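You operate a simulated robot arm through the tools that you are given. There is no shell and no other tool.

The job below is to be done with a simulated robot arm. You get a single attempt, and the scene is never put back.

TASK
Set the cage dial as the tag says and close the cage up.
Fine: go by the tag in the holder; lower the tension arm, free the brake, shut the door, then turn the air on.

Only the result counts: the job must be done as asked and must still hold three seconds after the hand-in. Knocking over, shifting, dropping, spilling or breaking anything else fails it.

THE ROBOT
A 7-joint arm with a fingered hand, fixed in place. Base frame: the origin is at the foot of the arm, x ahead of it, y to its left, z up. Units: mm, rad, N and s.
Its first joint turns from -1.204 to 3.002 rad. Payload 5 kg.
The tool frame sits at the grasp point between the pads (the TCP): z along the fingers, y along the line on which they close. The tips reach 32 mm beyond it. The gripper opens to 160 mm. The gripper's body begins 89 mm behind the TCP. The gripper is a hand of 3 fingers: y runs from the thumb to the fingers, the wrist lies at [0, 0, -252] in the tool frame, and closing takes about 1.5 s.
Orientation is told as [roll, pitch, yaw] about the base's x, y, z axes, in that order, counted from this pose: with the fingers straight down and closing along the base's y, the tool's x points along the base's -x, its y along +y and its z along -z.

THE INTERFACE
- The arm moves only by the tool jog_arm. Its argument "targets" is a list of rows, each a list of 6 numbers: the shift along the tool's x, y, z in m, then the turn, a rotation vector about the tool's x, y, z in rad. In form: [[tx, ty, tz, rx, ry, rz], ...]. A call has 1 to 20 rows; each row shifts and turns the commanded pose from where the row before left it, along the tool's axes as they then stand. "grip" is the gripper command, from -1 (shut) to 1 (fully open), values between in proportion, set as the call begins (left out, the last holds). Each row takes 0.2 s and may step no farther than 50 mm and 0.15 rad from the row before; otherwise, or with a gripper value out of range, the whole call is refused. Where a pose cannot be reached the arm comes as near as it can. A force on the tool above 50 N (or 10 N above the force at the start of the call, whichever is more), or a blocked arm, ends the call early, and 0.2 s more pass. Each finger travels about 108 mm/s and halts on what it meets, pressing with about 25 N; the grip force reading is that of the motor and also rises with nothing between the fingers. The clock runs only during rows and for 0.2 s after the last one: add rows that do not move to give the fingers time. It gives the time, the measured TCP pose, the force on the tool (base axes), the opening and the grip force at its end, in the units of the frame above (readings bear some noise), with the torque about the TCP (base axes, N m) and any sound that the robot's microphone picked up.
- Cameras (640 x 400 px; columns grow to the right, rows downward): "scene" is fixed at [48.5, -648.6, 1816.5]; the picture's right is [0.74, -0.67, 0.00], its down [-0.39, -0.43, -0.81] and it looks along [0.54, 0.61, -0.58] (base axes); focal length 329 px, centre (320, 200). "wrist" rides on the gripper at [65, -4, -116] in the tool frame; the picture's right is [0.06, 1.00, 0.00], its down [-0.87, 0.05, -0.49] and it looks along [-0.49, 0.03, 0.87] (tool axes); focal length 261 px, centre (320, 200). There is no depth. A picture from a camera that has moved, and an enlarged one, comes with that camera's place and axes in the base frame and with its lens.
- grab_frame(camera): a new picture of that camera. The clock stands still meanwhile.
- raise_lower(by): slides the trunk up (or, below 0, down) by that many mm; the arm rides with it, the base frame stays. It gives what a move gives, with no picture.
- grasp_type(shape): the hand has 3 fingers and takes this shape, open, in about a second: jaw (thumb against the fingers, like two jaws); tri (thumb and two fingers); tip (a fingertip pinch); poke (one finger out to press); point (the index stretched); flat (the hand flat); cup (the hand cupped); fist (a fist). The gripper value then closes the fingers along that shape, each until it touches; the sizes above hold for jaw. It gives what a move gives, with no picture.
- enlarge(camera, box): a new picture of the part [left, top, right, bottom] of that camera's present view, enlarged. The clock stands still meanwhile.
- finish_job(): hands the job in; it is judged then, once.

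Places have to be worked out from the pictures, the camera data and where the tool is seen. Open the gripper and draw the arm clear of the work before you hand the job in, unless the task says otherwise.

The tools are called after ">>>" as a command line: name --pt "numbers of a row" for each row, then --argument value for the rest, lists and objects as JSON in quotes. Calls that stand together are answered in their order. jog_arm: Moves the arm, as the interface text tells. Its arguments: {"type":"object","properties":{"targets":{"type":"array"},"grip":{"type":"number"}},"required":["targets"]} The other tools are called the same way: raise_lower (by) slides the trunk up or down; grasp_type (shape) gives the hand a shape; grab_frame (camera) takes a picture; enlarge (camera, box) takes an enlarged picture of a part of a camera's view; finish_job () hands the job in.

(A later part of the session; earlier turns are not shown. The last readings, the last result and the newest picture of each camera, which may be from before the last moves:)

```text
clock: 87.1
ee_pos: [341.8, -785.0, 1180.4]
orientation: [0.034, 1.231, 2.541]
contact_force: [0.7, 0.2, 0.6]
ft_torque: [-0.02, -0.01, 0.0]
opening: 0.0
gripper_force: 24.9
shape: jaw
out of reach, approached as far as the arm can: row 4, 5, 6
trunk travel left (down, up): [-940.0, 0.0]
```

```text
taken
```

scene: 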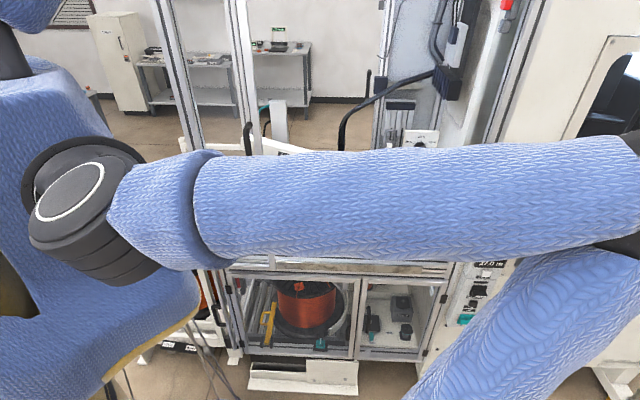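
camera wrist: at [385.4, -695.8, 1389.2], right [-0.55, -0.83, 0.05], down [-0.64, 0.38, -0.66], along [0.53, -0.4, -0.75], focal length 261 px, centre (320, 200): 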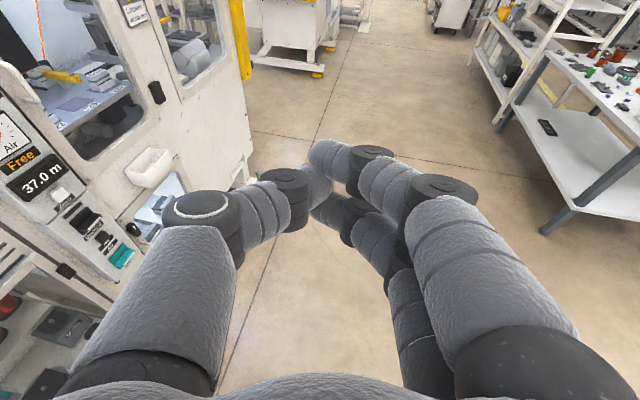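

The elbow is coming down to shoulder height. I keep lowering the hand.

>>> jog_arm --pt "-0.0377 0 0.0133 0 0 0" --pt "-0.0377 0 0.0133 0 0 0" --pt "-0.0377 0 0.0133 0 0 0" --pt "-0.0377 0 0.0133 0 0 0" --pt "-0.0377 0 0.0133 0 0 0" --pt "-0.0377 0 0.0133 0 0 0"

>>> grab_frame --camera "scene"

>>> grab_frame --camera "wrist"

```text
clock: 88.5
ee_pos: [385.4, -753.3, 1121.9]
orientation: [0.002, 1.238, 2.535]
contact_force: [0.4, 0.7, -0.1]
ft_torque: [-0.01, 0.03, 0.03]
opening: 0.0
gripper_force: 24.6
shape: jaw
out of reach, approached as far as the arm can: row 1, 2, 3, 4, 5, 6
trunk travel left (down, up): [-940.0, 0.0]
```

```text
taken
```

scene: 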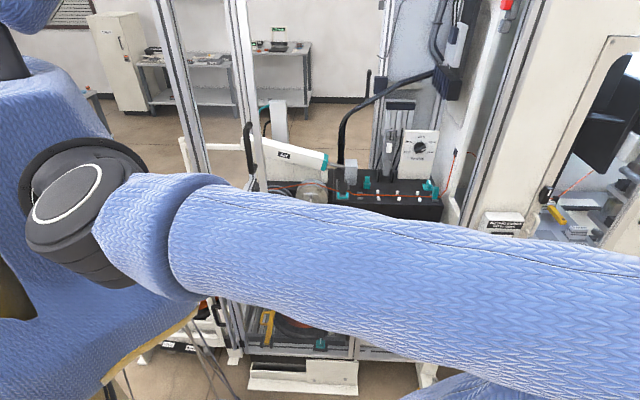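

```text
taken
camera wrist: at [316.2, -698.4, 1221.5], right [-0.55, -0.83, 0.06], down [-0.65, 0.38, -0.66], along [0.53, -0.41, -0.75], focal length 261 px, centre (320, 200)
```

wrist: 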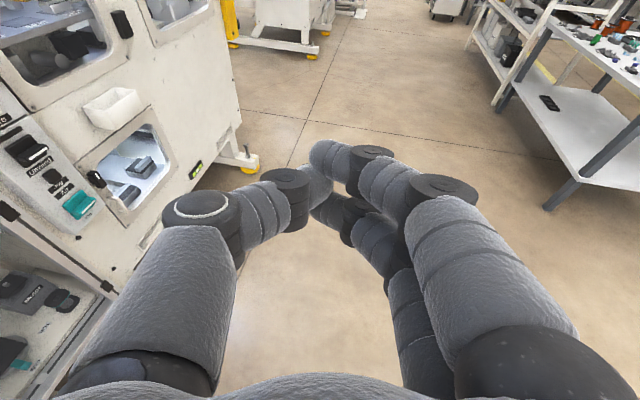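

The upper arm is now sloping down past the camera. I continue forward and down.

>>> jog_arm --pt "-0.02 -0.0279 0.0186 0 0 0" --pt "-0.02 -0.0279 0.0186 0 0 0" --pt "-0.02 -0.0279 0.0186 0 0 0" --pt "-0.02 -0.0279 0.0186 0 0 0" --pt "-0.02 -0.0279 0.0186 0 0 0" --pt "-0.02 -0.0279 0.0186 0 0 0"

>>> grab_frame --camera "scene"

```text
clock: 89.9
ee_pos: [442.4, -715.4, 1128.1]
orientation: [-0.005, 1.243, 2.533]
contact_force: [0.2, 0.3, -0.8]
ft_torque: [-0.02, 0.0, 0.02]
opening: 0.0
gripper_force: 24.9
shape: jaw
out of reach, approached as far as the arm can: row 1, 2, 3, 4, 5, 6
trunk travel left (down, up): [-940.0, 0.0]
```

```text
taken
```

scene: 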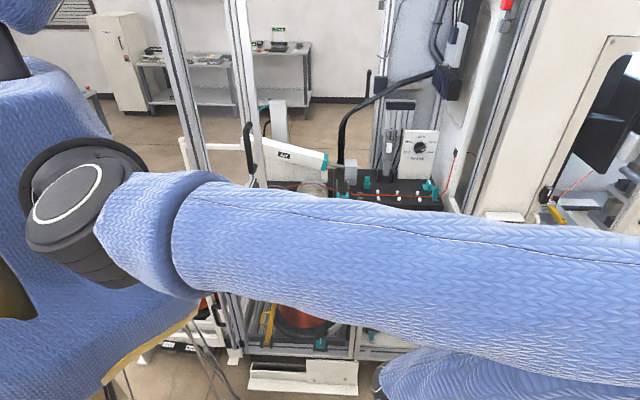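

It is still a bit forward of the right-hand axis. I pull the hand further back along the robot's right side.

>>> jog_arm --pt "-0.016 0.0214 -0.027 0 0 0" --pt "-0.016 0.0214 -0.027 0 0 0" --pt "-0.016 0.0214 -0.027 0 0 0" --pt "-0.016 0.0214 -0.027 0 0 0" --pt "-0.016 0.0214 -0.027 0 0 0" --pt "-0.016 0.0214 -0.027 0 0 0" --pt "-0.016 0.0214 -0.027 0 0 0" --pt "-0.016 0.0214 -0.027 0 0 0"

>>> grab_frame --camera "scene"

>>> grab_frame --camera "wrist"

```text
clock: 91.7
ee_pos: [346.5, -732.6, 1149.0]
orientation: [0.022, 1.225, 2.532]
contact_force: [0.6, 0.4, -0.5]
ft_torque: [0.01, -0.02, -0.04]
opening: 0.0
gripper_force: 24.7
shape: jaw
out of reach, approached as far as the arm can: row 2, 3, 4, 5, 6, 7, 8
trunk travel left (down, up): [-940.0, 0.0]
```

```text
taken
```

scene: 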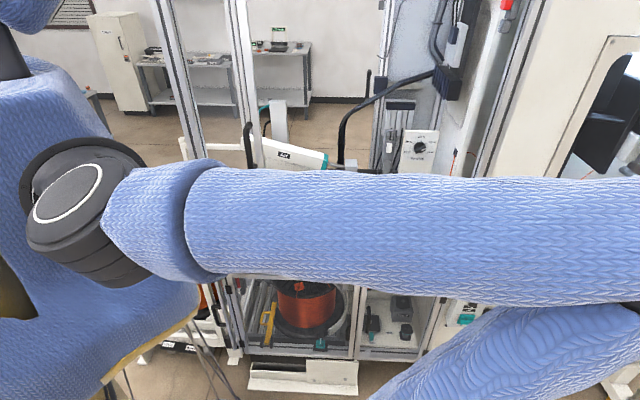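

```text
taken
camera wrist: at [281.0, -675.8, 1249.4], right [-0.57, -0.82, 0.07], down [-0.65, 0.4, -0.65], along [0.51, -0.41, -0.76], focal length 261 px, centre (320, 200)
```

wrist: 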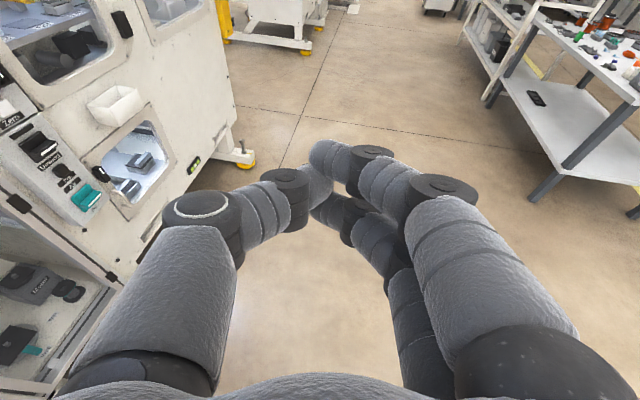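

Folded too tightly. Instead I extend the arm out to the robot's right, where the floor is free, so the upper arm must line up with that side axis.

>>> jog_arm --pt "0.0198 0.0383 0.0105 0 0 0" --pt "0.0198 0.0383 0.0105 0 0 0" --pt "0.0198 0.0383 0.0105 0 0 0" --pt "0.0198 0.0383 0.0105 0 0 0" --pt "0.0198 0.0383 0.0105 0 0 0" --pt "0.0198 0.0383 0.0105 0 0 0" --pt "0.0198 0.0383 0.0105 0 0 0" --pt "0.0198 0.0383 0.0105 0 0 0" --pt "0.0198 0.0383 0.0105 0 0 0" --pt "0.0198 0.0383 0.0105 0 0 0" --pt "0.0198 0.0383 0.0105 0 0 0"

>>> grab_frame --camera "scene"

>>> grab_frame --camera "wrist"

```text
clock: 94.1
ee_pos: [334.4, -1001.2, 1360.6]
orientation: [-0.186, 1.324, 2.262]
contact_force: [0.1, 0.2, -0.2]
ft_torque: [-0.01, -0.02, 0.0]
opening: 0.1
gripper_force: 25.2
shape: jaw
out of reach, approached as far as the arm can: row 1, 2, 3, 4, 5, 6, 7, 8, 9, 10, 11
trunk travel left (down, up): [-940.0, 0.0]
```

```text
taken
```

scene: 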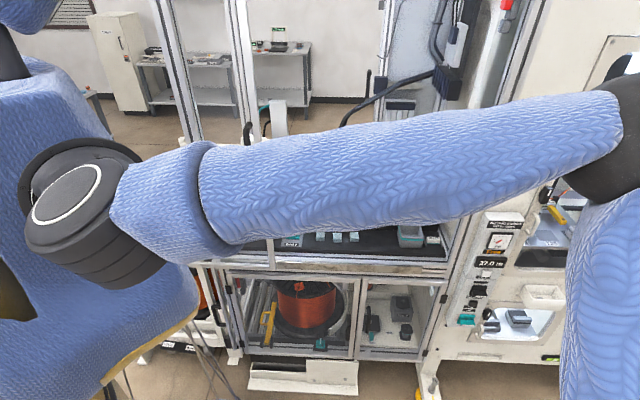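

```text
taken
camera wrist: at [261.2, -938.1, 1452.5], right [-0.63, -0.77, 0.01], down [-0.54, 0.43, -0.73], along [0.56, -0.47, -0.69], focal length 261 px, centre (320, 200)
```

wrist: 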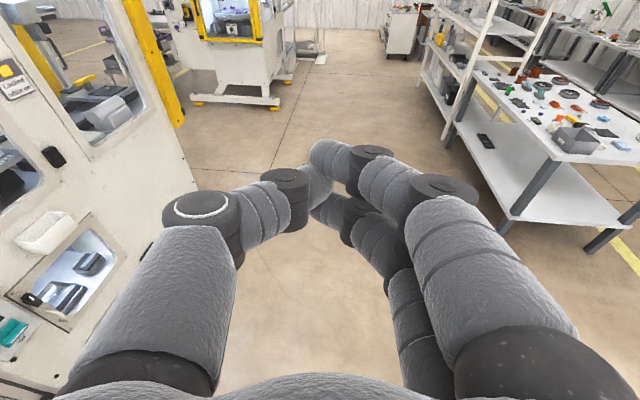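

The wrist orientation seems to be what stopped that extension. I turn the tool to point straight to the right, in line with the forearm, while extending to that side.

>>> jog_arm --pt "0 0.033 -0.012 -0.1455 0.0068 0.036" --pt "0 0.033 -0.008 -0.1455 0.0068 0.036" --pt "0 0.033 -0.004 -0.1455 0.0068 0.036" --pt "0 0.033 0 -0.1455 0.0068 0.036" --pt "0 0.033 0.004 -0.1455 0.0068 0.036" --pt "0 0.033 0.008 -0.1455 0.0068 0.036"

>>> grab_frame --camera "scene"

>>> grab_frame --camera "wrist"

```text
clock: 95.5
ee_pos: [50.4, -968.1, 1358.7]
orientation: [-0.07, 1.385, 1.571]
contact_force: [-0.3, 0.7, -0.5]
ft_torque: [-0.11, -0.02, 0.0]
opening: 0.0
gripper_force: 25.1
shape: jaw
out of reach, approached as far as the arm can: row 1, 2, 3, 4, 5, 6
trunk travel left (down, up): [-940.0, 0.0]
```

```text
taken
```

scene: 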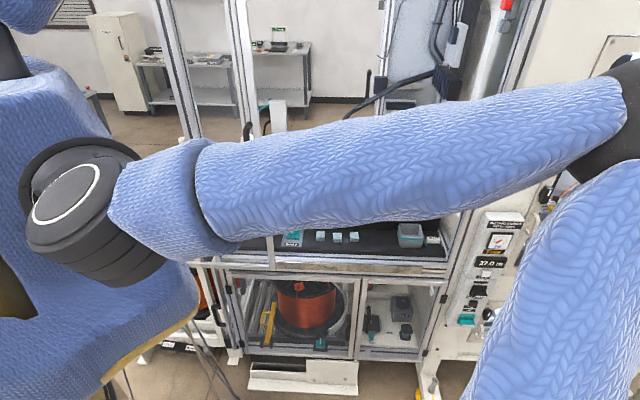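

```text
taken
camera wrist: at [48.2, -864.5, 1443.8], right [-1.0, -0.08, 0.05], down [-0.09, 0.64, -0.77], along [0.03, -0.77, -0.64], focal length 261 px, centre (320, 200)
```

wrist: 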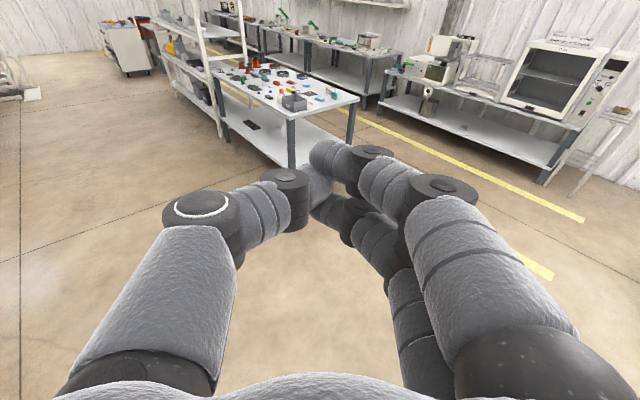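

Free floor to the right. Now I extend straight out along the tool direction.

>>> jog_arm --pt "0 0 0.045 0 0 0" --pt "0 0 0.045 0 0 0" --pt "0 0 0.045 0 0 0" --pt "0 0 0.045 0 0 0" --pt "0 0 0.045 0 0 0" --pt "0 0 0.045 0 0 0" --pt "0 0 0.045 0 0 0"

>>> grab_frame --camera "scene"

```text
clock: 97.1
ee_pos: [72.2, -1276.1, 1295.1]
orientation: [-0.106, 1.382, 1.535]
contact_force: [-0.5, 0.6, -0.7]
ft_torque: [-0.02, -0.01, 0.03]
opening: 0.0
gripper_force: 24.8
shape: jaw
trunk travel left (down, up): [-940.0, 0.0]
```

```text
taken
```

scene: 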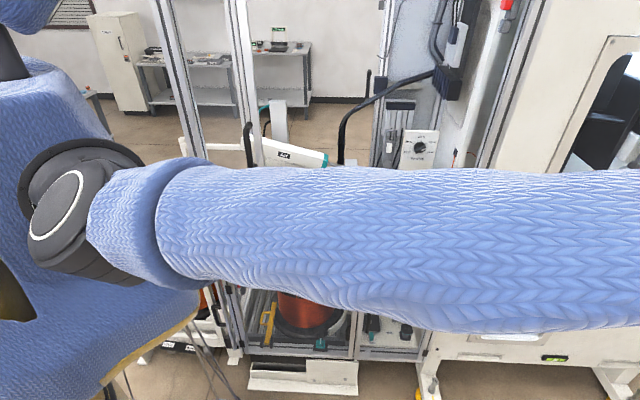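

No limits flagged: the arm swings out to the right. I extend a bit more and then lower, so the upper arm tips below the side axis.

>>> jog_arm --pt "0 0 0.04 0 0 0" --pt "0 0 0.04 0 0 0" --pt "0 0 0.03 0 0 0" --pt "-0.0393 0 0.0075 0 0 0" --pt "-0.0393 0 0.0075 0 0 0" --pt "-0.0393 0 0.0075 0 0 0" --pt "-0.0393 0 0.0075 0 0 0" --pt "-0.0393 0 0.0075 0 0 0" --pt "-0.0393 0 0.0075 0 0 0" --pt "-0.0393 0 0.0075 0 0 0" --pt "-0.0393 0 0.0075 0 0 0"

>>> grab_frame --camera "scene"

>>> grab_frame --camera "wrist"

```text
clock: 99.5
ee_pos: [86.7, -1383.6, 958.2]
orientation: [-0.108, 1.386, 1.537]
contact_force: [0.0, -1.0, -0.2]
ft_torque: [0.05, -0.01, -0.05]
opening: 0.0
gripper_force: 25.0
shape: jaw
trunk travel left (down, up): [-940.0, 0.0]
```

```text
taken
```

scene: 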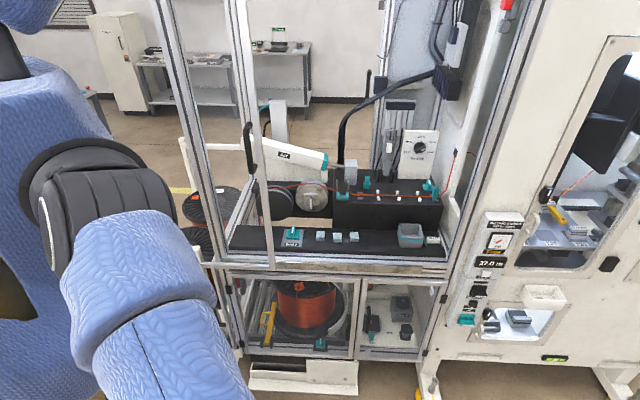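

```text
taken
camera wrist: at [83.6, -1279.6, 1042.9], right [-1.0, -0.08, 0.04], down [-0.08, 0.64, -0.77], along [0.04, -0.77, -0.64], focal length 261 px, centre (320, 200)
```

wrist: 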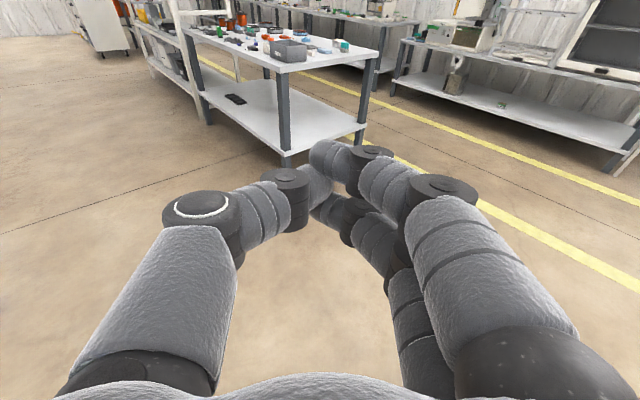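

The shoulder has flipped: the upper arm now hangs down to the right. I swing the hand round to point forward, staying on the free right side.

>>> jog_arm --pt "-0.0071 -0.0227 -0.0381 0.1435 -0.003 -0.0269" --pt "-0.0065 -0.0281 -0.0345 0.1435 -0.003 -0.0269" --pt "-0.0056 -0.0329 -0.0301 0.1435 -0.003 -0.0269" --pt "-0.0047 -0.037 -0.0251 0.1435 -0.003 -0.0269" --pt "-0.0037 -0.0403 -0.0196 0.1435 -0.003 -0.0269" --pt "-0.0025 -0.0428 -0.0136 0.1435 -0.003 -0.0269" --pt "-0.0014 -0.0443 -0.0073 0.1435 -0.003 -0.0269" --pt "-0.0002 -0.0449 -0.0009 0.1435 -0.003 -0.0269" --pt "0.001 -0.0446 0.0055 0.1435 -0.003 -0.0269" --pt "0.0022 -0.0433 0.0119 0.1435 -0.003 -0.0269" --pt "0.0033 -0.0411 0.0179 0.1435 -0.003 -0.0269"

>>> grab_frame --camera "scene"

>>> grab_frame --camera "wrist"

```text
clock: 101.9
ee_pos: [305.1, -941.4, 964.1]
orientation: [-0.111, 1.382, 3.14]
contact_force: [0.2, 0.4, 0.5]
ft_torque: [0.0, 0.01, 0.02]
opening: 0.2
gripper_force: 25.2
shape: jaw
trunk travel left (down, up): [-940.0, 0.0]
```

```text
taken
```

scene: 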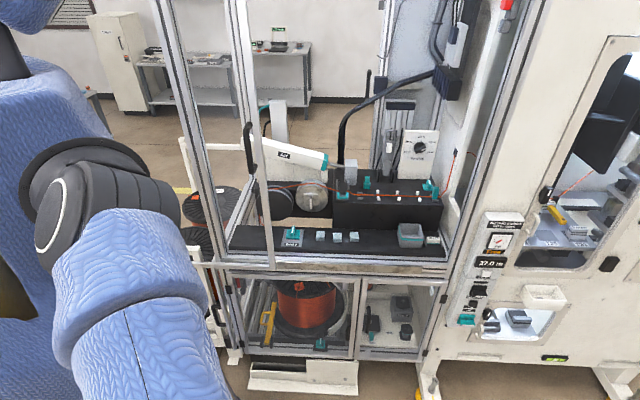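

```text
taken
camera wrist: at [204.8, -948.6, 1048.9], right [0.12, -0.99, 0.04], down [-0.64, -0.11, -0.76], along [0.76, 0.06, -0.64], focal length 261 px, centre (320, 200)
```

wrist: 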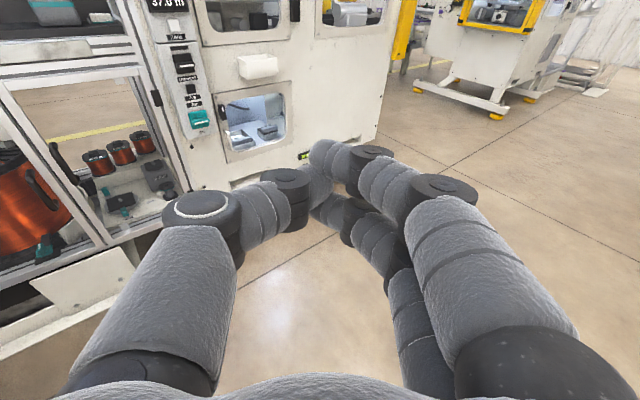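

Smooth motion, no limits: the arm is now in the natural elbow-down posture. I move the hand up and over to the front of the cage.

>>> jog_arm --pt "0.0224 -0.0354 0.0197 0 0 0" --pt "0.0224 -0.0354 0.0197 0 0 0" --pt "0.0224 -0.0354 0.0197 0 0 0" --pt "0.0224 -0.0354 0.0197 0 0 0" --pt "0.0224 -0.0354 0.0197 0 0 0" --pt "0.0224 -0.0354 0.0197 0 0 0" --pt "0.0224 -0.0354 0.0197 0 0 0" --pt "0.0224 -0.0354 0.0197 0 0 0" --pt "0.0224 -0.0354 0.0197 0 0 0" --pt "0.0224 -0.0354 0.0197 0 0 0" --pt "0.0224 -0.0354 0.0197 0 0 0" --pt "0.0224 -0.0354 0.0197 0 0 0" --pt "0.0224 -0.0354 0.0197 0 0 0" --pt "0.0224 -0.0354 0.0197 0 0 0" --pt "0.0224 -0.0354 0.0197 0 0 0"

>>> grab_frame --camera "scene"

>>> grab_frame --camera "wrist"

```text
clock: 103.6
ee_pos: [240.3, -856.5, 960.1]
orientation: [-0.136, 1.13, 3.113]
contact_force: [-2.7, -0.5, -0.9]
ft_torque: [-0.01, -0.19, -0.04]
opening: 0.1
gripper_force: 24.9
shape: jaw
out of reach, approached as far as the arm can: row 3, 4, 5, 6, 7, 8
trunk travel left (down, up): [-940.0, 0.0]
stopped in row 8: the arm was blocked; the commanded pose is now the measured one
```

```text
taken
```

scene: 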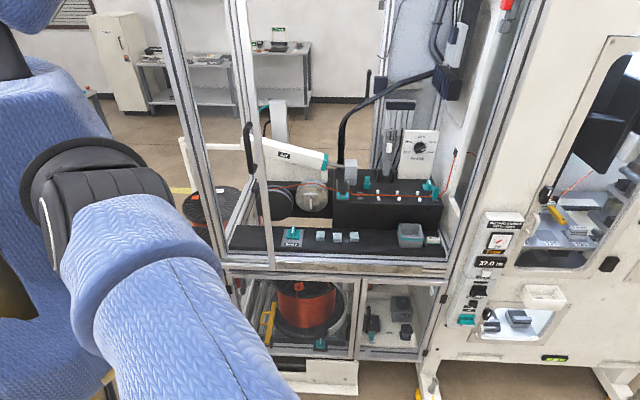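

```text
taken
camera wrist: at [164.7, -864.4, 1069.0], right [0.12, -0.99, 0.0], down [-0.81, -0.1, -0.58], along [0.58, 0.07, -0.81], focal length 261 px, centre (320, 200)
```

wrist: 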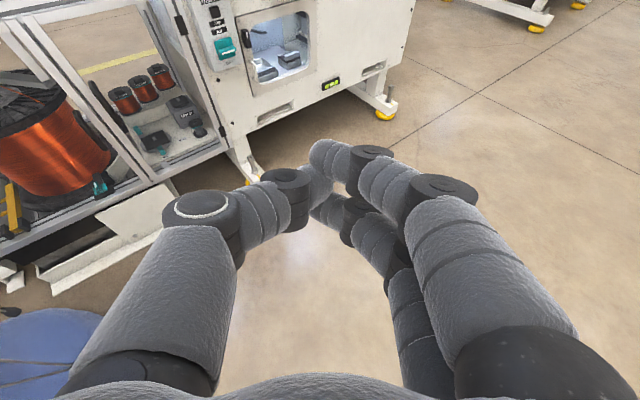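

The arm got blocked while crossing left. I try moving straight forward first, staying on the right side.

>>> jog_arm --pt "0.0277 0.0035 0.0351 0 0 0" --pt "0.0277 0.0035 0.0351 0 0.05 0" --pt "0.0277 0.0035 0.0351 0 0.05 0" --pt "0.0277 0.0035 0.0351 0 0.05 0" --pt "0.0277 0.0035 0.0351 0 0 0" --pt "0.0277 0.0035 0.0351 0 0 0"

>>> grab_frame --camera "scene"

>>> grab_frame --camera "wrist"

```text
clock: 105.0
ee_pos: [501.6, -857.6, 1044.4]
orientation: [-0.201, 1.288, 3.043]
contact_force: [0.1, 0.6, -0.1]
ft_torque: [-0.01, -0.04, 0.01]
opening: 0.0
gripper_force: 24.9
shape: jaw
trunk travel left (down, up): [-940.0, 0.0]
```

```text
taken
```

scene: 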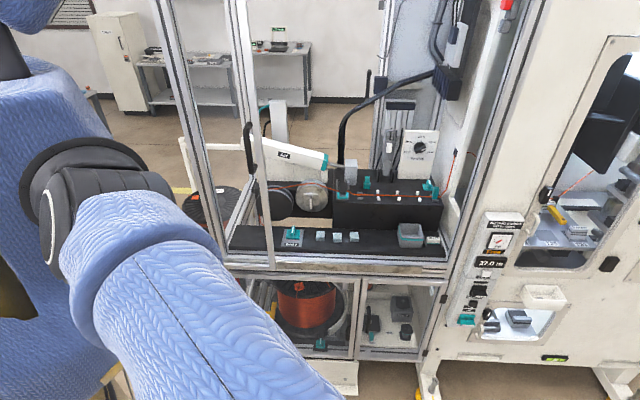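

```text
taken
camera wrist: at [410.0, -866.6, 1138.9], right [0.11, -0.99, 0.0], down [-0.71, -0.08, -0.7], along [0.7, 0.08, -0.71], focal length 261 px, centre (320, 200)
```

wrist: 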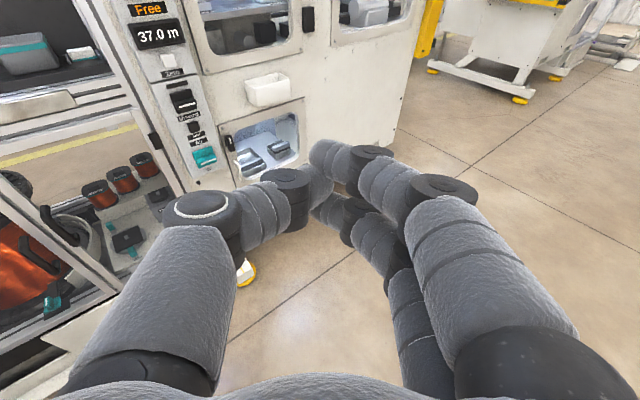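

That worked without limits. I continue forward, left and up.

>>> jog_arm --pt "0.0236 -0.0234 0.0221 0 0 0" --pt "0.0236 -0.0234 0.0221 0 0 0" --pt "0.0236 -0.0234 0.0221 0 0 0" --pt "0.0236 -0.0234 0.0221 0 0 0" --pt "0.0236 -0.0234 0.0221 0 0 0" --pt "0.0236 -0.0234 0.0221 0 0 0"

>>> grab_frame --camera "scene"

```text
clock: 106.4
ee_pos: [654.6, -705.8, 1150.9]
orientation: [-0.198, 1.288, 3.044]
contact_force: [0.5, -0.2, -0.3]
ft_torque: [0.02, 0.0, -0.01]
opening: 0.0
gripper_force: 24.8
shape: jaw
trunk travel left (down, up): [-940.0, 0.0]
```

```text
taken
```

scene: 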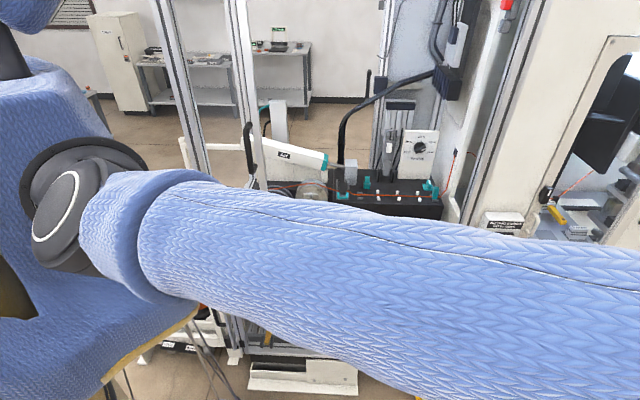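

The upper arm rose toward the transition again. I lower the hand so the elbow hangs down before going further.

>>> jog_arm --pt "-0.0383 0.0023 0.011 0 0 0" --pt "-0.0383 0.0023 0.011 0 0 0" --pt "-0.0383 0.0023 0.011 0 0 0" --pt "-0.0383 0.0023 0.011 0 0 0" --pt "-0.0383 0.0023 0.011 0 0 0" --pt "-0.0383 0.0023 0.011 0 0 0" --pt "-0.0383 0.0023 0.011 0 0 0" --pt "-0.0383 0.0023 0.011 0 0 0"

>>> grab_frame --camera "scene"

>>> grab_frame --camera "wrist"

```text
clock: 108.2
ee_pos: [637.6, -757.6, 1062.0]
orientation: [-0.205, 1.284, 3.04]
contact_force: [-0.5, 0.4, -0.1]
ft_torque: [-0.01, -0.03, 0.01]
opening: 0.0
gripper_force: 25.5
shape: jaw
out of reach, approached as far as the arm can: row 2, 3, 4, 5, 6, 7, 8
trunk travel left (down, up): [-940.0, 0.0]
```

```text
taken
```

scene: 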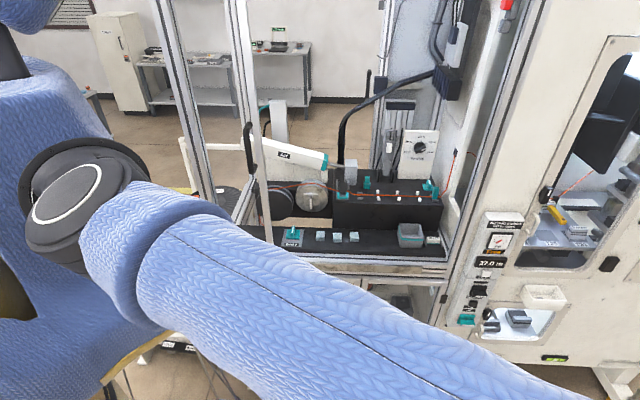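

```text
taken
camera wrist: at [546.8, -764.8, 1155.9], right [0.11, -0.99, 0.0], down [-0.71, -0.08, -0.7], along [0.7, 0.08, -0.71], focal length 261 px, centre (320, 200)
```

wrist: 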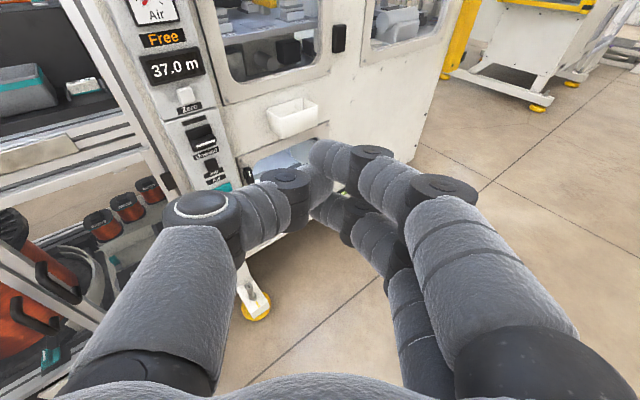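

I go back out to the right with the arm extended (the stance that flipped the shoulder), so I can then swing the whole arm forward low while extended.

>>> jog_arm --pt "-0.0133 0.0341 -0.029 -0.1397 0.0083 0.0402" --pt "-0.0119 0.0383 -0.024 -0.1397 0.0083 0.0402" --pt "-0.0103 0.0417 -0.0183 -0.1397 0.0083 0.0402" --pt "-0.0085 0.0442 -0.0123 -0.1397 0.0083 0.0402" --pt "-0.0067 0.0458 -0.0059 -0.1397 0.0083 0.0402" --pt "-0.0048 0.0464 0.0005 -0.1397 0.0083 0.0402" --pt "-0.0029 0.046 0.0071 -0.1397 0.0083 0.0402" --pt "-0.0011 0.0446 0.0134 -0.1397 0.0083 0.0402" --pt "0.0007 0.0424 0.0196 -0.1397 0.0083 0.0402" --pt "0.0023 0.0392 0.0252 -0.1397 0.0083 0.0402" --pt "0.0038 0.0351 0.0305 -0.1397 0.0083 0.0402" --pt "0.0051 0.0303 0.035 0 0 0" --pt "0.0051 0.0303 0.035 0 0 0" --pt "0.0051 0.0303 0.035 0 0 0" --pt "0.0051 0.0303 0.035 0 0 0" --pt "0.0051 0.0303 0.035 0 0 0"

>>> grab_frame --camera "scene"

>>> grab_frame --camera "wrist"

```text
clock: 111.6
ee_pos: [194.1, -1347.5, 949.0]
orientation: [-0.222, 1.285, 1.423]
contact_force: [-0.2, -0.2, 0.2]
ft_torque: [0.0, 0.02, -0.01]
opening: 0.1
gripper_force: 24.6
shape: jaw
trunk travel left (down, up): [-940.0, 0.0]
```

```text
taken
```

scene: 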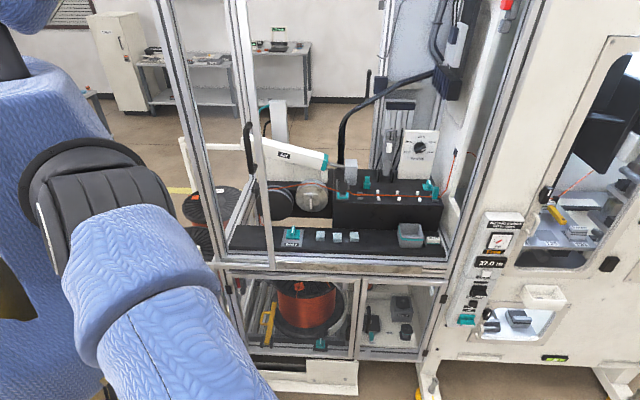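

```text
taken
camera wrist: at [187.7, -1253.0, 1043.7], right [-1.0, -0.09, 0.0], down [-0.06, 0.71, -0.7], along [0.06, -0.7, -0.71], focal length 261 px, centre (320, 200)
```

wrist: 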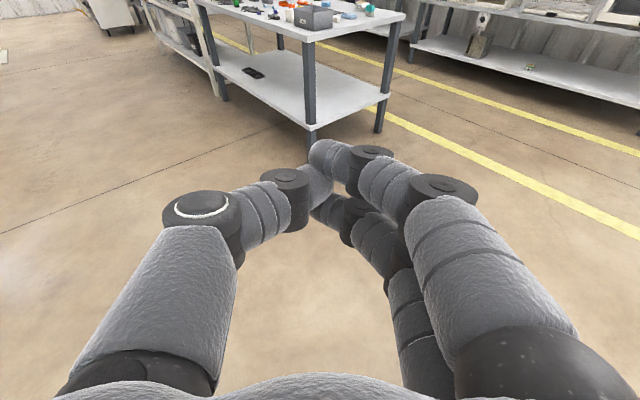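

Good stance again. Now I swing the extended arm forward and low across the free area on the right.

>>> jog_arm --pt "-0.0193 -0.0402 0.0006 0.0306 0 -0.0088" --pt "-0.0193 -0.0402 0.0006 0.0306 0 -0.0088" --pt "-0.0193 -0.0402 0.0006 0.0306 0 -0.0088" --pt "-0.0193 -0.0402 0.0006 0.0306 0 -0.0088" --pt "-0.0193 -0.0402 0.0006 0.0306 0 -0.0088" --pt "-0.0193 -0.0402 0.0006 0.0306 0 -0.0088" --pt "-0.0193 -0.0402 0.0006 0.0306 0 -0.0088" --pt "-0.0193 -0.0402 0.0006 0.0306 0 -0.0088" --pt "-0.0193 -0.0402 0.0006 0.0306 0 -0.0088"

>>> grab_frame --camera "scene"

>>> grab_frame --camera "wrist"

```text
clock: 113.6
ee_pos: [535.0, -1221.8, 814.3]
orientation: [-0.222, 1.304, 1.702]
contact_force: [-0.8, -0.8, 0.6]
ft_torque: [0.02, 0.0, 0.0]
opening: 0.0
gripper_force: 24.7
shape: jaw
out of reach, approached as far as the arm can: row 7, 8, 9
trunk travel left (down, up): [-940.0, 0.0]
```

```text
taken
```

scene: 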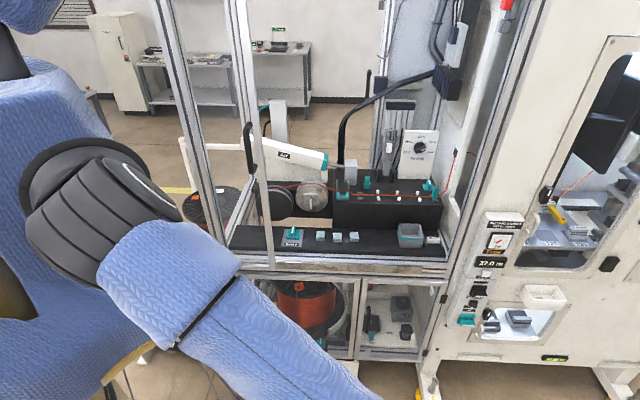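

```text
taken
camera wrist: at [503.1, -1130.9, 906.7], right [-0.94, -0.35, 0.0], down [-0.25, 0.65, -0.71], along [0.25, -0.67, -0.7], focal length 261 px, centre (320, 200)
```

wrist: 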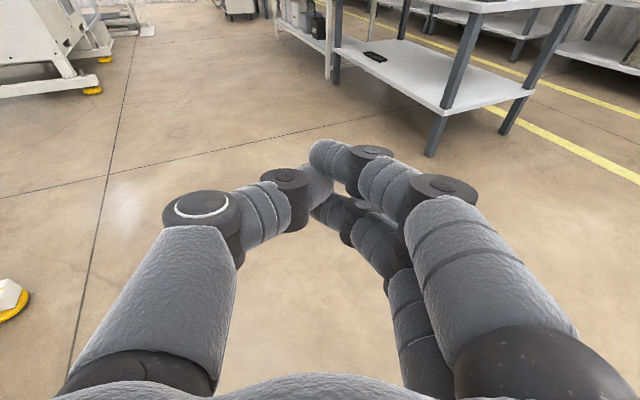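

The shoulder joint has clearly rotated to the forward side. I continue to swing toward the front with slightly less extension.

>>> jog_arm --pt "-0.0086 -0.043 -0.0178 0.0191 0 -0.0055" --pt "-0.0086 -0.043 -0.0178 0.0191 0 -0.0055" --pt "-0.0086 -0.043 -0.0178 0.0191 0 -0.0055" --pt "-0.0086 -0.043 -0.0178 0.0191 0 -0.0055" --pt "-0.0086 -0.043 -0.0178 0.0191 0 -0.0055" --pt "-0.0086 -0.043 -0.0178 0.0191 0 -0.0055" --pt "-0.0086 -0.043 -0.0178 0.0191 0 -0.0055" --pt "-0.0086 -0.043 -0.0178 0.0191 0 -0.0055" --pt "-0.0086 -0.043 -0.0178 0.0191 0 -0.0055" --pt "-0.0086 -0.043 -0.0178 0.0191 0 -0.0055"

>>> grab_frame --camera "scene"

>>> grab_frame --camera "wrist"

```text
clock: 115.8
ee_pos: [843.5, -861.9, 799.5]
orientation: [-0.203, 1.317, 1.925]
contact_force: [0.5, -0.4, 0.1]
ft_torque: [0.02, 0.01, 0.03]
opening: 0.0
gripper_force: 23.9
shape: jaw
trunk travel left (down, up): [-940.0, 0.0]
```

```text
taken
```

scene: 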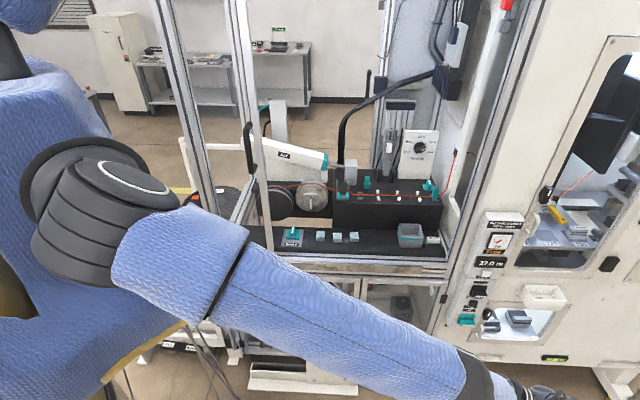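

```text
taken
camera wrist: at [792.8, -778.7, 891.8], right [-0.84, -0.54, 0.01], down [-0.38, 0.58, -0.72], along [0.38, -0.61, -0.69], focal length 261 px, centre (320, 200)
```

wrist: 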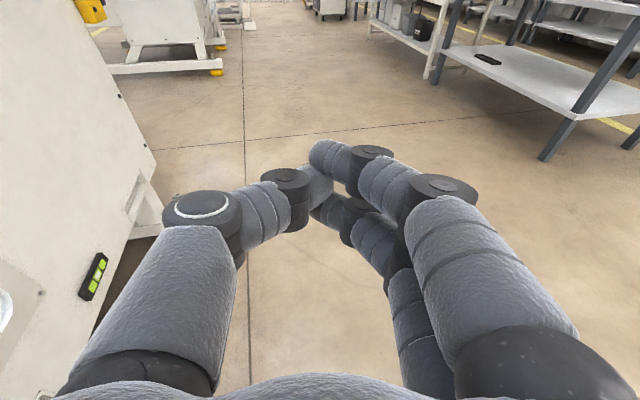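

The arm now reaches forward naturally with the elbow below. I bring the hand round to face forward in front of the cage.

>>> jog_arm --pt "0.0146 -0.0327 -0.024 0.0756 0 -0.0193" --pt "0.0146 -0.0327 -0.024 0.0756 0 -0.0193" --pt "0.0146 -0.0327 -0.024 0.0756 0 -0.0193" --pt "0.0146 -0.0327 -0.024 0.0756 0 -0.0193" --pt "0.0146 -0.0327 -0.024 0.0756 0 -0.0193" --pt "0.0146 -0.0327 -0.024 0.0756 0 -0.0193" --pt "0.0146 -0.0327 -0.024 0.0756 0 -0.0193" --pt "0.0146 -0.0327 -0.024 0.0756 0 -0.0193" --pt "0.0146 -0.0327 -0.024 0.0756 0 -0.0193"

>>> grab_frame --camera "scene"

>>> grab_frame --camera "wrist"

```text
clock: 117.8
ee_pos: [888.4, -535.1, 992.6]
orientation: [-0.179, 1.354, 2.649]
contact_force: [0.1, -0.4, 0.7]
ft_torque: [0.05, 0.01, -0.02]
opening: 0.0
gripper_force: 24.5
shape: jaw
trunk travel left (down, up): [-940.0, 0.0]
```

```text
taken
```

scene: 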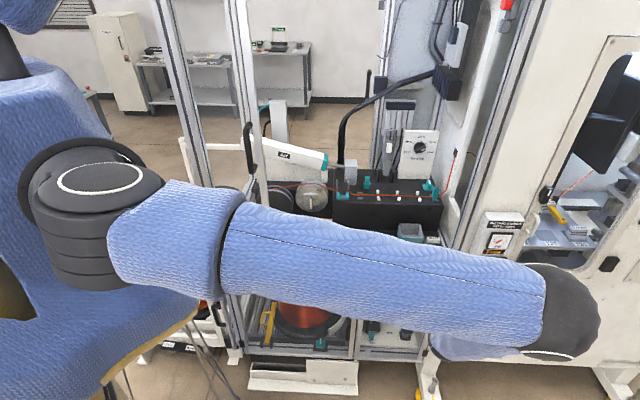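

```text
taken
camera wrist: at [794.5, -501.9, 1081.2], right [-0.3, -0.95, 0.02], down [-0.64, 0.18, -0.75], along [0.71, -0.23, -0.67], focal length 261 px, centre (320, 200)
```

wrist: 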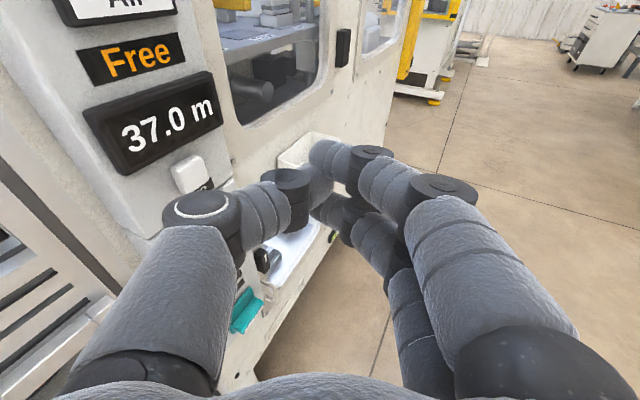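

The hand is in front of the panel, no limits. I move left and up to stand before the cage opening, turning the tool inward.

>>> jog_arm --pt "0.0152 -0.0397 -0.012 0.0655 0 -0.0144" --pt "0.0152 -0.0397 -0.012 0.0655 0 -0.0144" --pt "0.0152 -0.0397 -0.012 0.0655 0 -0.0144" --pt "0.0152 -0.0397 -0.01 0.0655 0 -0.0144" --pt "0.0152 -0.0397 -0.01 0.0655 0 -0.0144" --pt "0.0152 -0.0397 -0.01 0.0655 0 -0.0144" --pt "0.0152 -0.0397 -0.01 0.0655 0 -0.0144" --pt "0.0152 -0.0397 -0.01 0.0655 0 -0.0144" --pt "0.0152 -0.0397 -0.01 0.0655 0 -0.0144"

>>> grab_frame --camera "scene"

>>> grab_frame --camera "wrist"

```text
clock: 119.1
ee_pos: [943.6, -336.7, 1080.3]
orientation: [-0.155, 1.348, 3.022]
contact_force: [-26.1, -23.9, 7.2]
ft_torque: [0.27, -0.63, -1.18]
opening: 0.0
gripper_force: 25.3
shape: jaw
out of reach, approached as far as the arm can: row 2, 3, 4, 5, 6
trunk travel left (down, up): [-940.0, 0.0]
stopped in row 6: the force on the tool passed its limit at 64 N (the readings are from after the stop); the commanded pose is now the measured one
```

```text
taken
```

scene: 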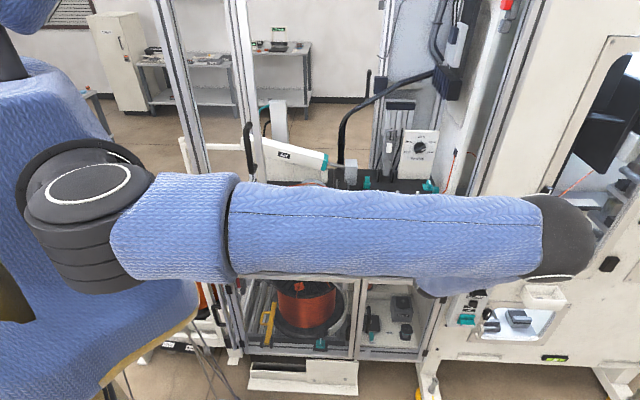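

```text
taken
camera wrist: at [845.9, -336.8, 1169.9], right [0.05, -1.0, 0.03], down [-0.67, -0.05, -0.74], along [0.74, 0.02, -0.67], focal length 261 px, centre (320, 200)
```

wrist: 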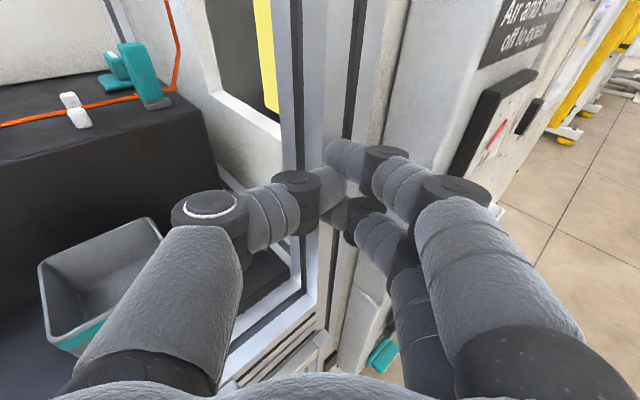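

The fingers touched the right post because the arm drifted at a wrist limit. I back straight off first, then turn the tool further left, which suits this forearm direction.

>>> jog_arm --pt "-0.0077 0.0088 -0.0328 0 0 0" --pt "-0.0077 0.0088 -0.0328 0 0 0" --pt "-0.0077 0.0088 -0.0328 0 0 0" --pt "-0.0077 0.0088 -0.0328 0 0 0"

>>> grab_frame --camera "wrist"

```text
clock: 120.1
ee_pos: [932.5, -372.2, 1081.1]
orientation: [-0.201, 1.325, 2.981]
contact_force: [0.3, -0.7, -0.1]
ft_torque: [-0.05, -0.01, -0.04]
opening: 0.0
gripper_force: 24.5
shape: jaw
out of reach, approached as far as the arm can: row 1, 2, 3, 4
trunk travel left (down, up): [-940.0, 0.0]
```

```text
taken
camera wrist: at [836.5, -375.0, 1172.3], right [0.05, -1.0, 0.01], down [-0.68, -0.04, -0.73], along [0.73, 0.03, -0.69], focal length 261 px, centre (320, 200)
```

wrist: 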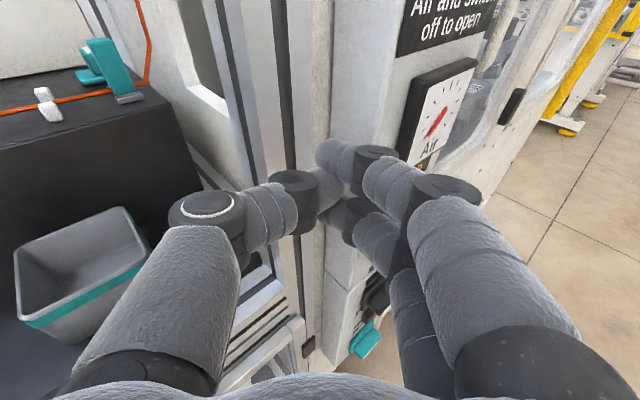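

Retracting is limited too: in this posture the elbow cannot fold tighter than about 770 mm shoulder-to-wrist. I lower the hand (to gain distance) while easing outward from the post.

>>> jog_arm --pt "-0.042 0.0135 -0.0025 0 0 0" --pt "-0.042 0.0135 -0.0025 0 0 0" --pt "-0.042 0.0135 -0.0025 0 0 0" --pt "-0.042 0.0135 -0.0025 0 0 0" --pt "-0.042 0.0135 -0.0025 0 0 0"

>>> grab_frame --camera "wrist"

>>> grab_frame --camera "scene"

```text
clock: 121.3
ee_pos: [894.9, -439.3, 873.8]
orientation: [-0.151, 1.346, 3.031]
contact_force: [0.1, -0.4, -0.6]
ft_torque: [-0.02, 0.03, -0.02]
opening: 0.0
gripper_force: 25.4
shape: jaw
out of reach, approached as far as the arm can: row 1, 2
trunk travel left (down, up): [-940.0, 0.0]
```

```text
taken
camera wrist: at [798.1, -440.4, 963.6], right [0.05, -1.0, 0.03], down [-0.67, -0.06, -0.74], along [0.74, 0.02, -0.67], focal length 261 px, centre (320, 200)
```

wrist: 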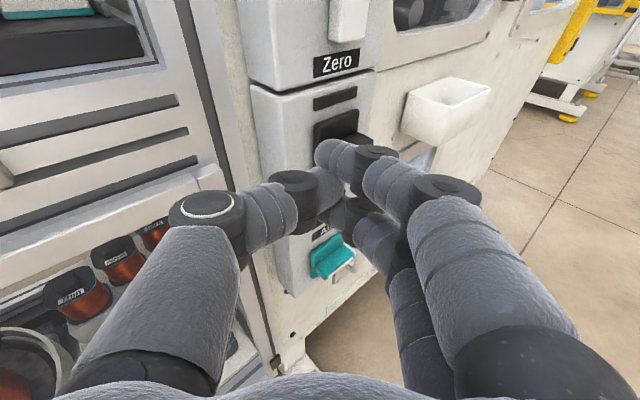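

```text
taken
```

scene: 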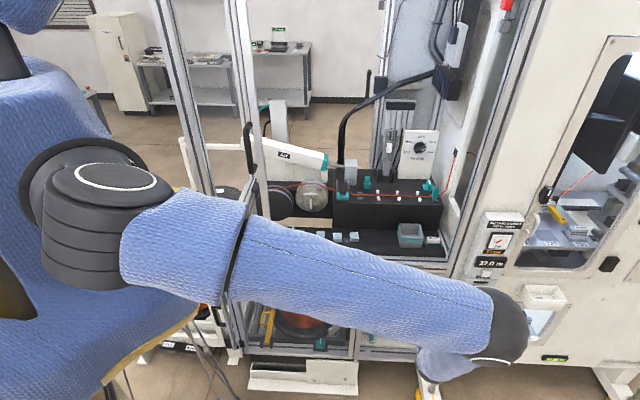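

The Air control is confirmed at about (1005,-452,678). Now I step right and away from the panel, then raise the hand in the free area before lowering the trunk.

>>> jog_arm --pt "0.0036 0.0397 0.0 -0.1338 0.004 0.03" --pt "0.0036 0.0397 0.0159 -0.1338 0.004 0.03" --pt "0.0036 0.0397 0.0159 -0.1338 0.004 0.03" --pt "0.0036 0.0397 0.0159 -0.1338 0.004 0.03" --pt "0.039 0 -0.0088 0 0 0" --pt "0.039 0 -0.0088 0 0 0" --pt "0.039 0 -0.0088 0 0 0" --pt "0.039 0 -0.0088 0 0 0" --pt "0.039 0 -0.0088 0 0 0" --pt "0.039 0 -0.0088 0 0 0" --pt "0.039 0 -0.0088 0 0 0" --pt "0.039 0 -0.0088 0 0 0" --pt "0.039 0 -0.0088 0 0 0"

>>> grab_frame --camera "scene"

```text
clock: 124.1
ee_pos: [911.1, -615.2, 1234.6]
orientation: [-0.146, 1.345, 2.487]
contact_force: [0.1, 0.0, -0.2]
ft_torque: [0.01, 0.01, 0.01]
opening: 0.2
gripper_force: 24.7
shape: jaw
trunk travel left (down, up): [-940.0, 0.0]
```

```text
taken
```

scene: 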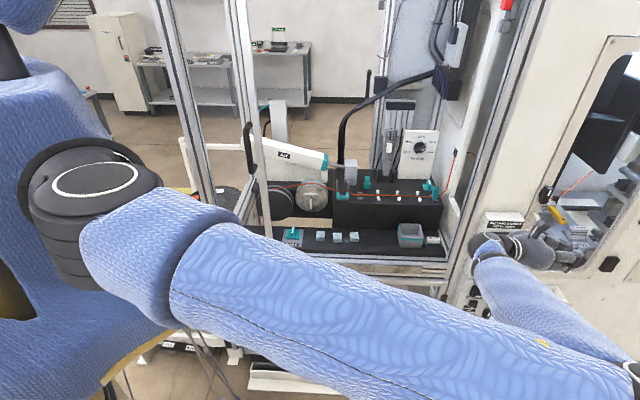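

The arm is elbow-down with the forearm rising to the hand. I now lower the trunk 500 mm here in the free area.

>>> raise_lower --by -450

>>> jog_arm --pt "0.039 0 -0.0088 0 0 0" --pt "0.039 0 -0.0088 0 0 0" --pt "0.039 0 -0.0088 0 0 0" --pt "0.039 0 -0.0088 0 0 0" --pt "0.039 0 -0.0088 0 0 0" --pt "0.039 0 -0.0088 0 0 0" --pt "0.039 0 -0.0088 0 0 0" --pt "0.039 0 -0.0088 0 0 0" --pt "0.039 0 -0.0088 0 0 0" --pt "0.039 0 -0.0088 0 0 0" --pt "0.039 0 -0.0088 0 0 0" --pt "0.039 0 -0.0088 0 0 0"

>>> grab_frame --camera "scene"

>>> grab_frame --camera "wrist"

```text
refused: -450 is not a number from -400 to 400
```

```text
clock: 126.7
ee_pos: [902.7, -628.3, 1711.8]
orientation: [-0.137, 1.346, 2.496]
contact_force: [0.4, -0.6, -0.9]
ft_torque: [-0.01, 0.0, -0.02]
opening: 0.1
gripper_force: 25.4
shape: jaw
trunk travel left (down, up): [-940.0, 0.0]
```

```text
taken
```

scene: 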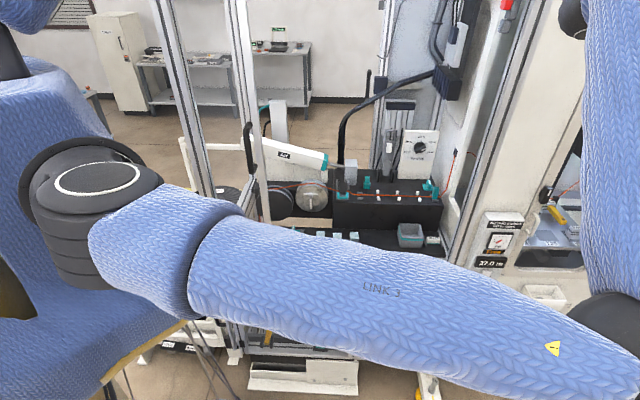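

```text
taken
camera wrist: at [818.7, -577.0, 1800.8], right [-0.48, -0.88, 0.03], down [-0.6, 0.3, -0.74], along [0.64, -0.37, -0.67], focal length 261 px, centre (320, 200)
```

wrist: 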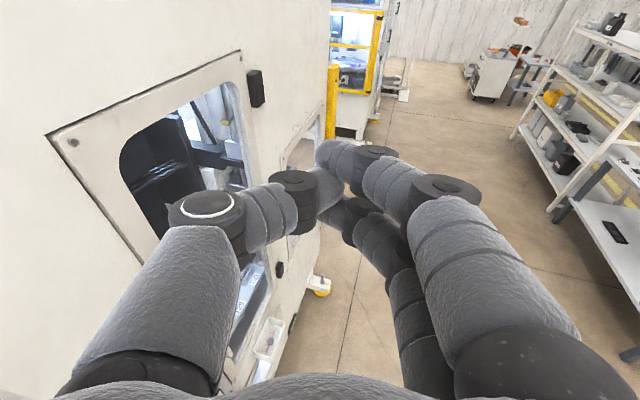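

The trunk step was too large and refused, but the arm rose freely. I now lower the trunk by 400.

>>> raise_lower --by -400

>>> grab_frame --camera "scene"

```text
clock: 130.6
ee_pos: [903.8, -628.8, 1310.9]
orientation: [-0.144, 1.345, 2.49]
contact_force: [1.0, 0.4, -0.3]
ft_torque: [0.01, 0.04, -0.03]
opening: 0.3
gripper_force: 24.8
shape: jaw
trunk travel left (down, up): [-540.0, 400.0]
```

```text
taken
```

scene: 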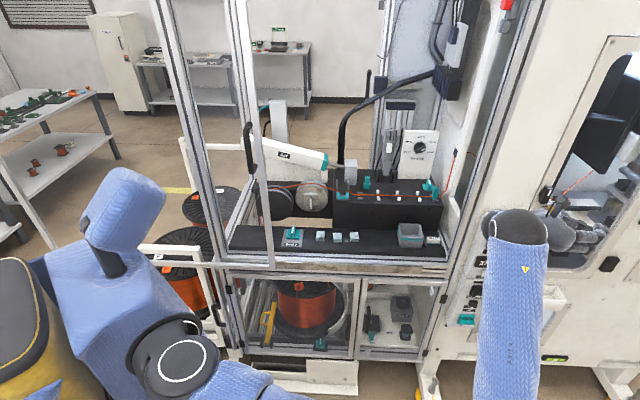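

The posture is good. I raise the hand 200 mm for distance, then swing it left in front of the cage opening while turning inward.

>>> jog_arm --pt "0.0389 0 -0.0088 0 0 0" --pt "0.0389 0 -0.0088 0 0 0" --pt "0.0389 0 -0.0088 0 0 0" --pt "0.0389 0 -0.0088 0 0 0" --pt "0.0389 0 -0.0088 0 0 0" --pt "-0.0034 -0.0388 -0.0151 0.1337 -0.004 -0.03" --pt "-0.0032 -0.041 -0.0143 0.1337 -0.004 -0.03" --pt "-0.003 -0.0424 -0.0133 0.1337 -0.004 -0.03" --pt "-0.0027 -0.0439 -0.0119 0.1337 -0.004 -0.03" --pt "-0.0024 -0.0452 -0.0105 0.1337 -0.004 -0.03" --pt "-0.002 -0.0462 -0.0089 0.1337 -0.004 -0.03" --pt "-0.0016 -0.047 -0.0072 0.1337 -0.004 -0.03" --pt "-0.0012 -0.0478 -0.0054 0.1337 -0.004 -0.03"

>>> grab_frame --camera "scene"

>>> grab_frame --camera "wrist"

```text
clock: 133.3
ee_pos: [817.2, -287.4, 1521.4]
orientation: [-0.147, 1.35, -2.694]
contact_force: [0.3, -0.3, 0.7]
ft_torque: [-0.01, 0.0, -0.04]
opening: 0.2
gripper_force: 25.0
shape: jaw
trunk travel left (down, up): [-540.0, 400.0]
```

```text
taken
```

scene: 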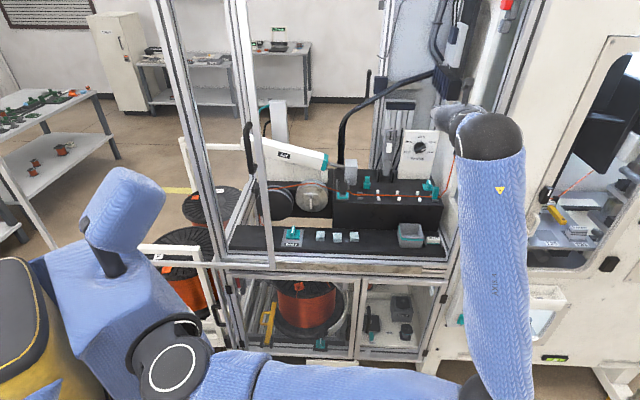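

```text
taken
camera wrist: at [735.7, -338.6, 1609.8], right [0.57, -0.82, 0.03], down [-0.54, -0.4, -0.74], along [0.62, 0.41, -0.67], focal length 261 px, centre (320, 200)
```

wrist: 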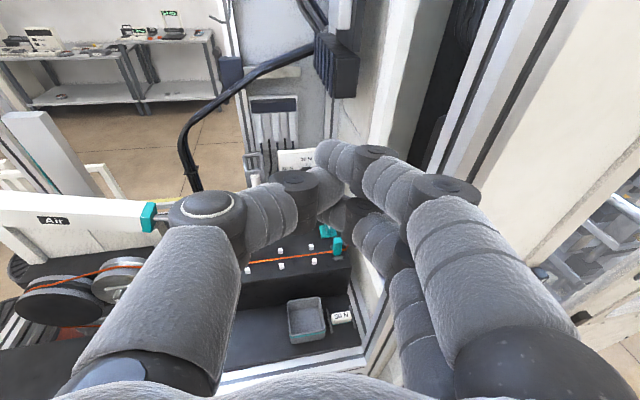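

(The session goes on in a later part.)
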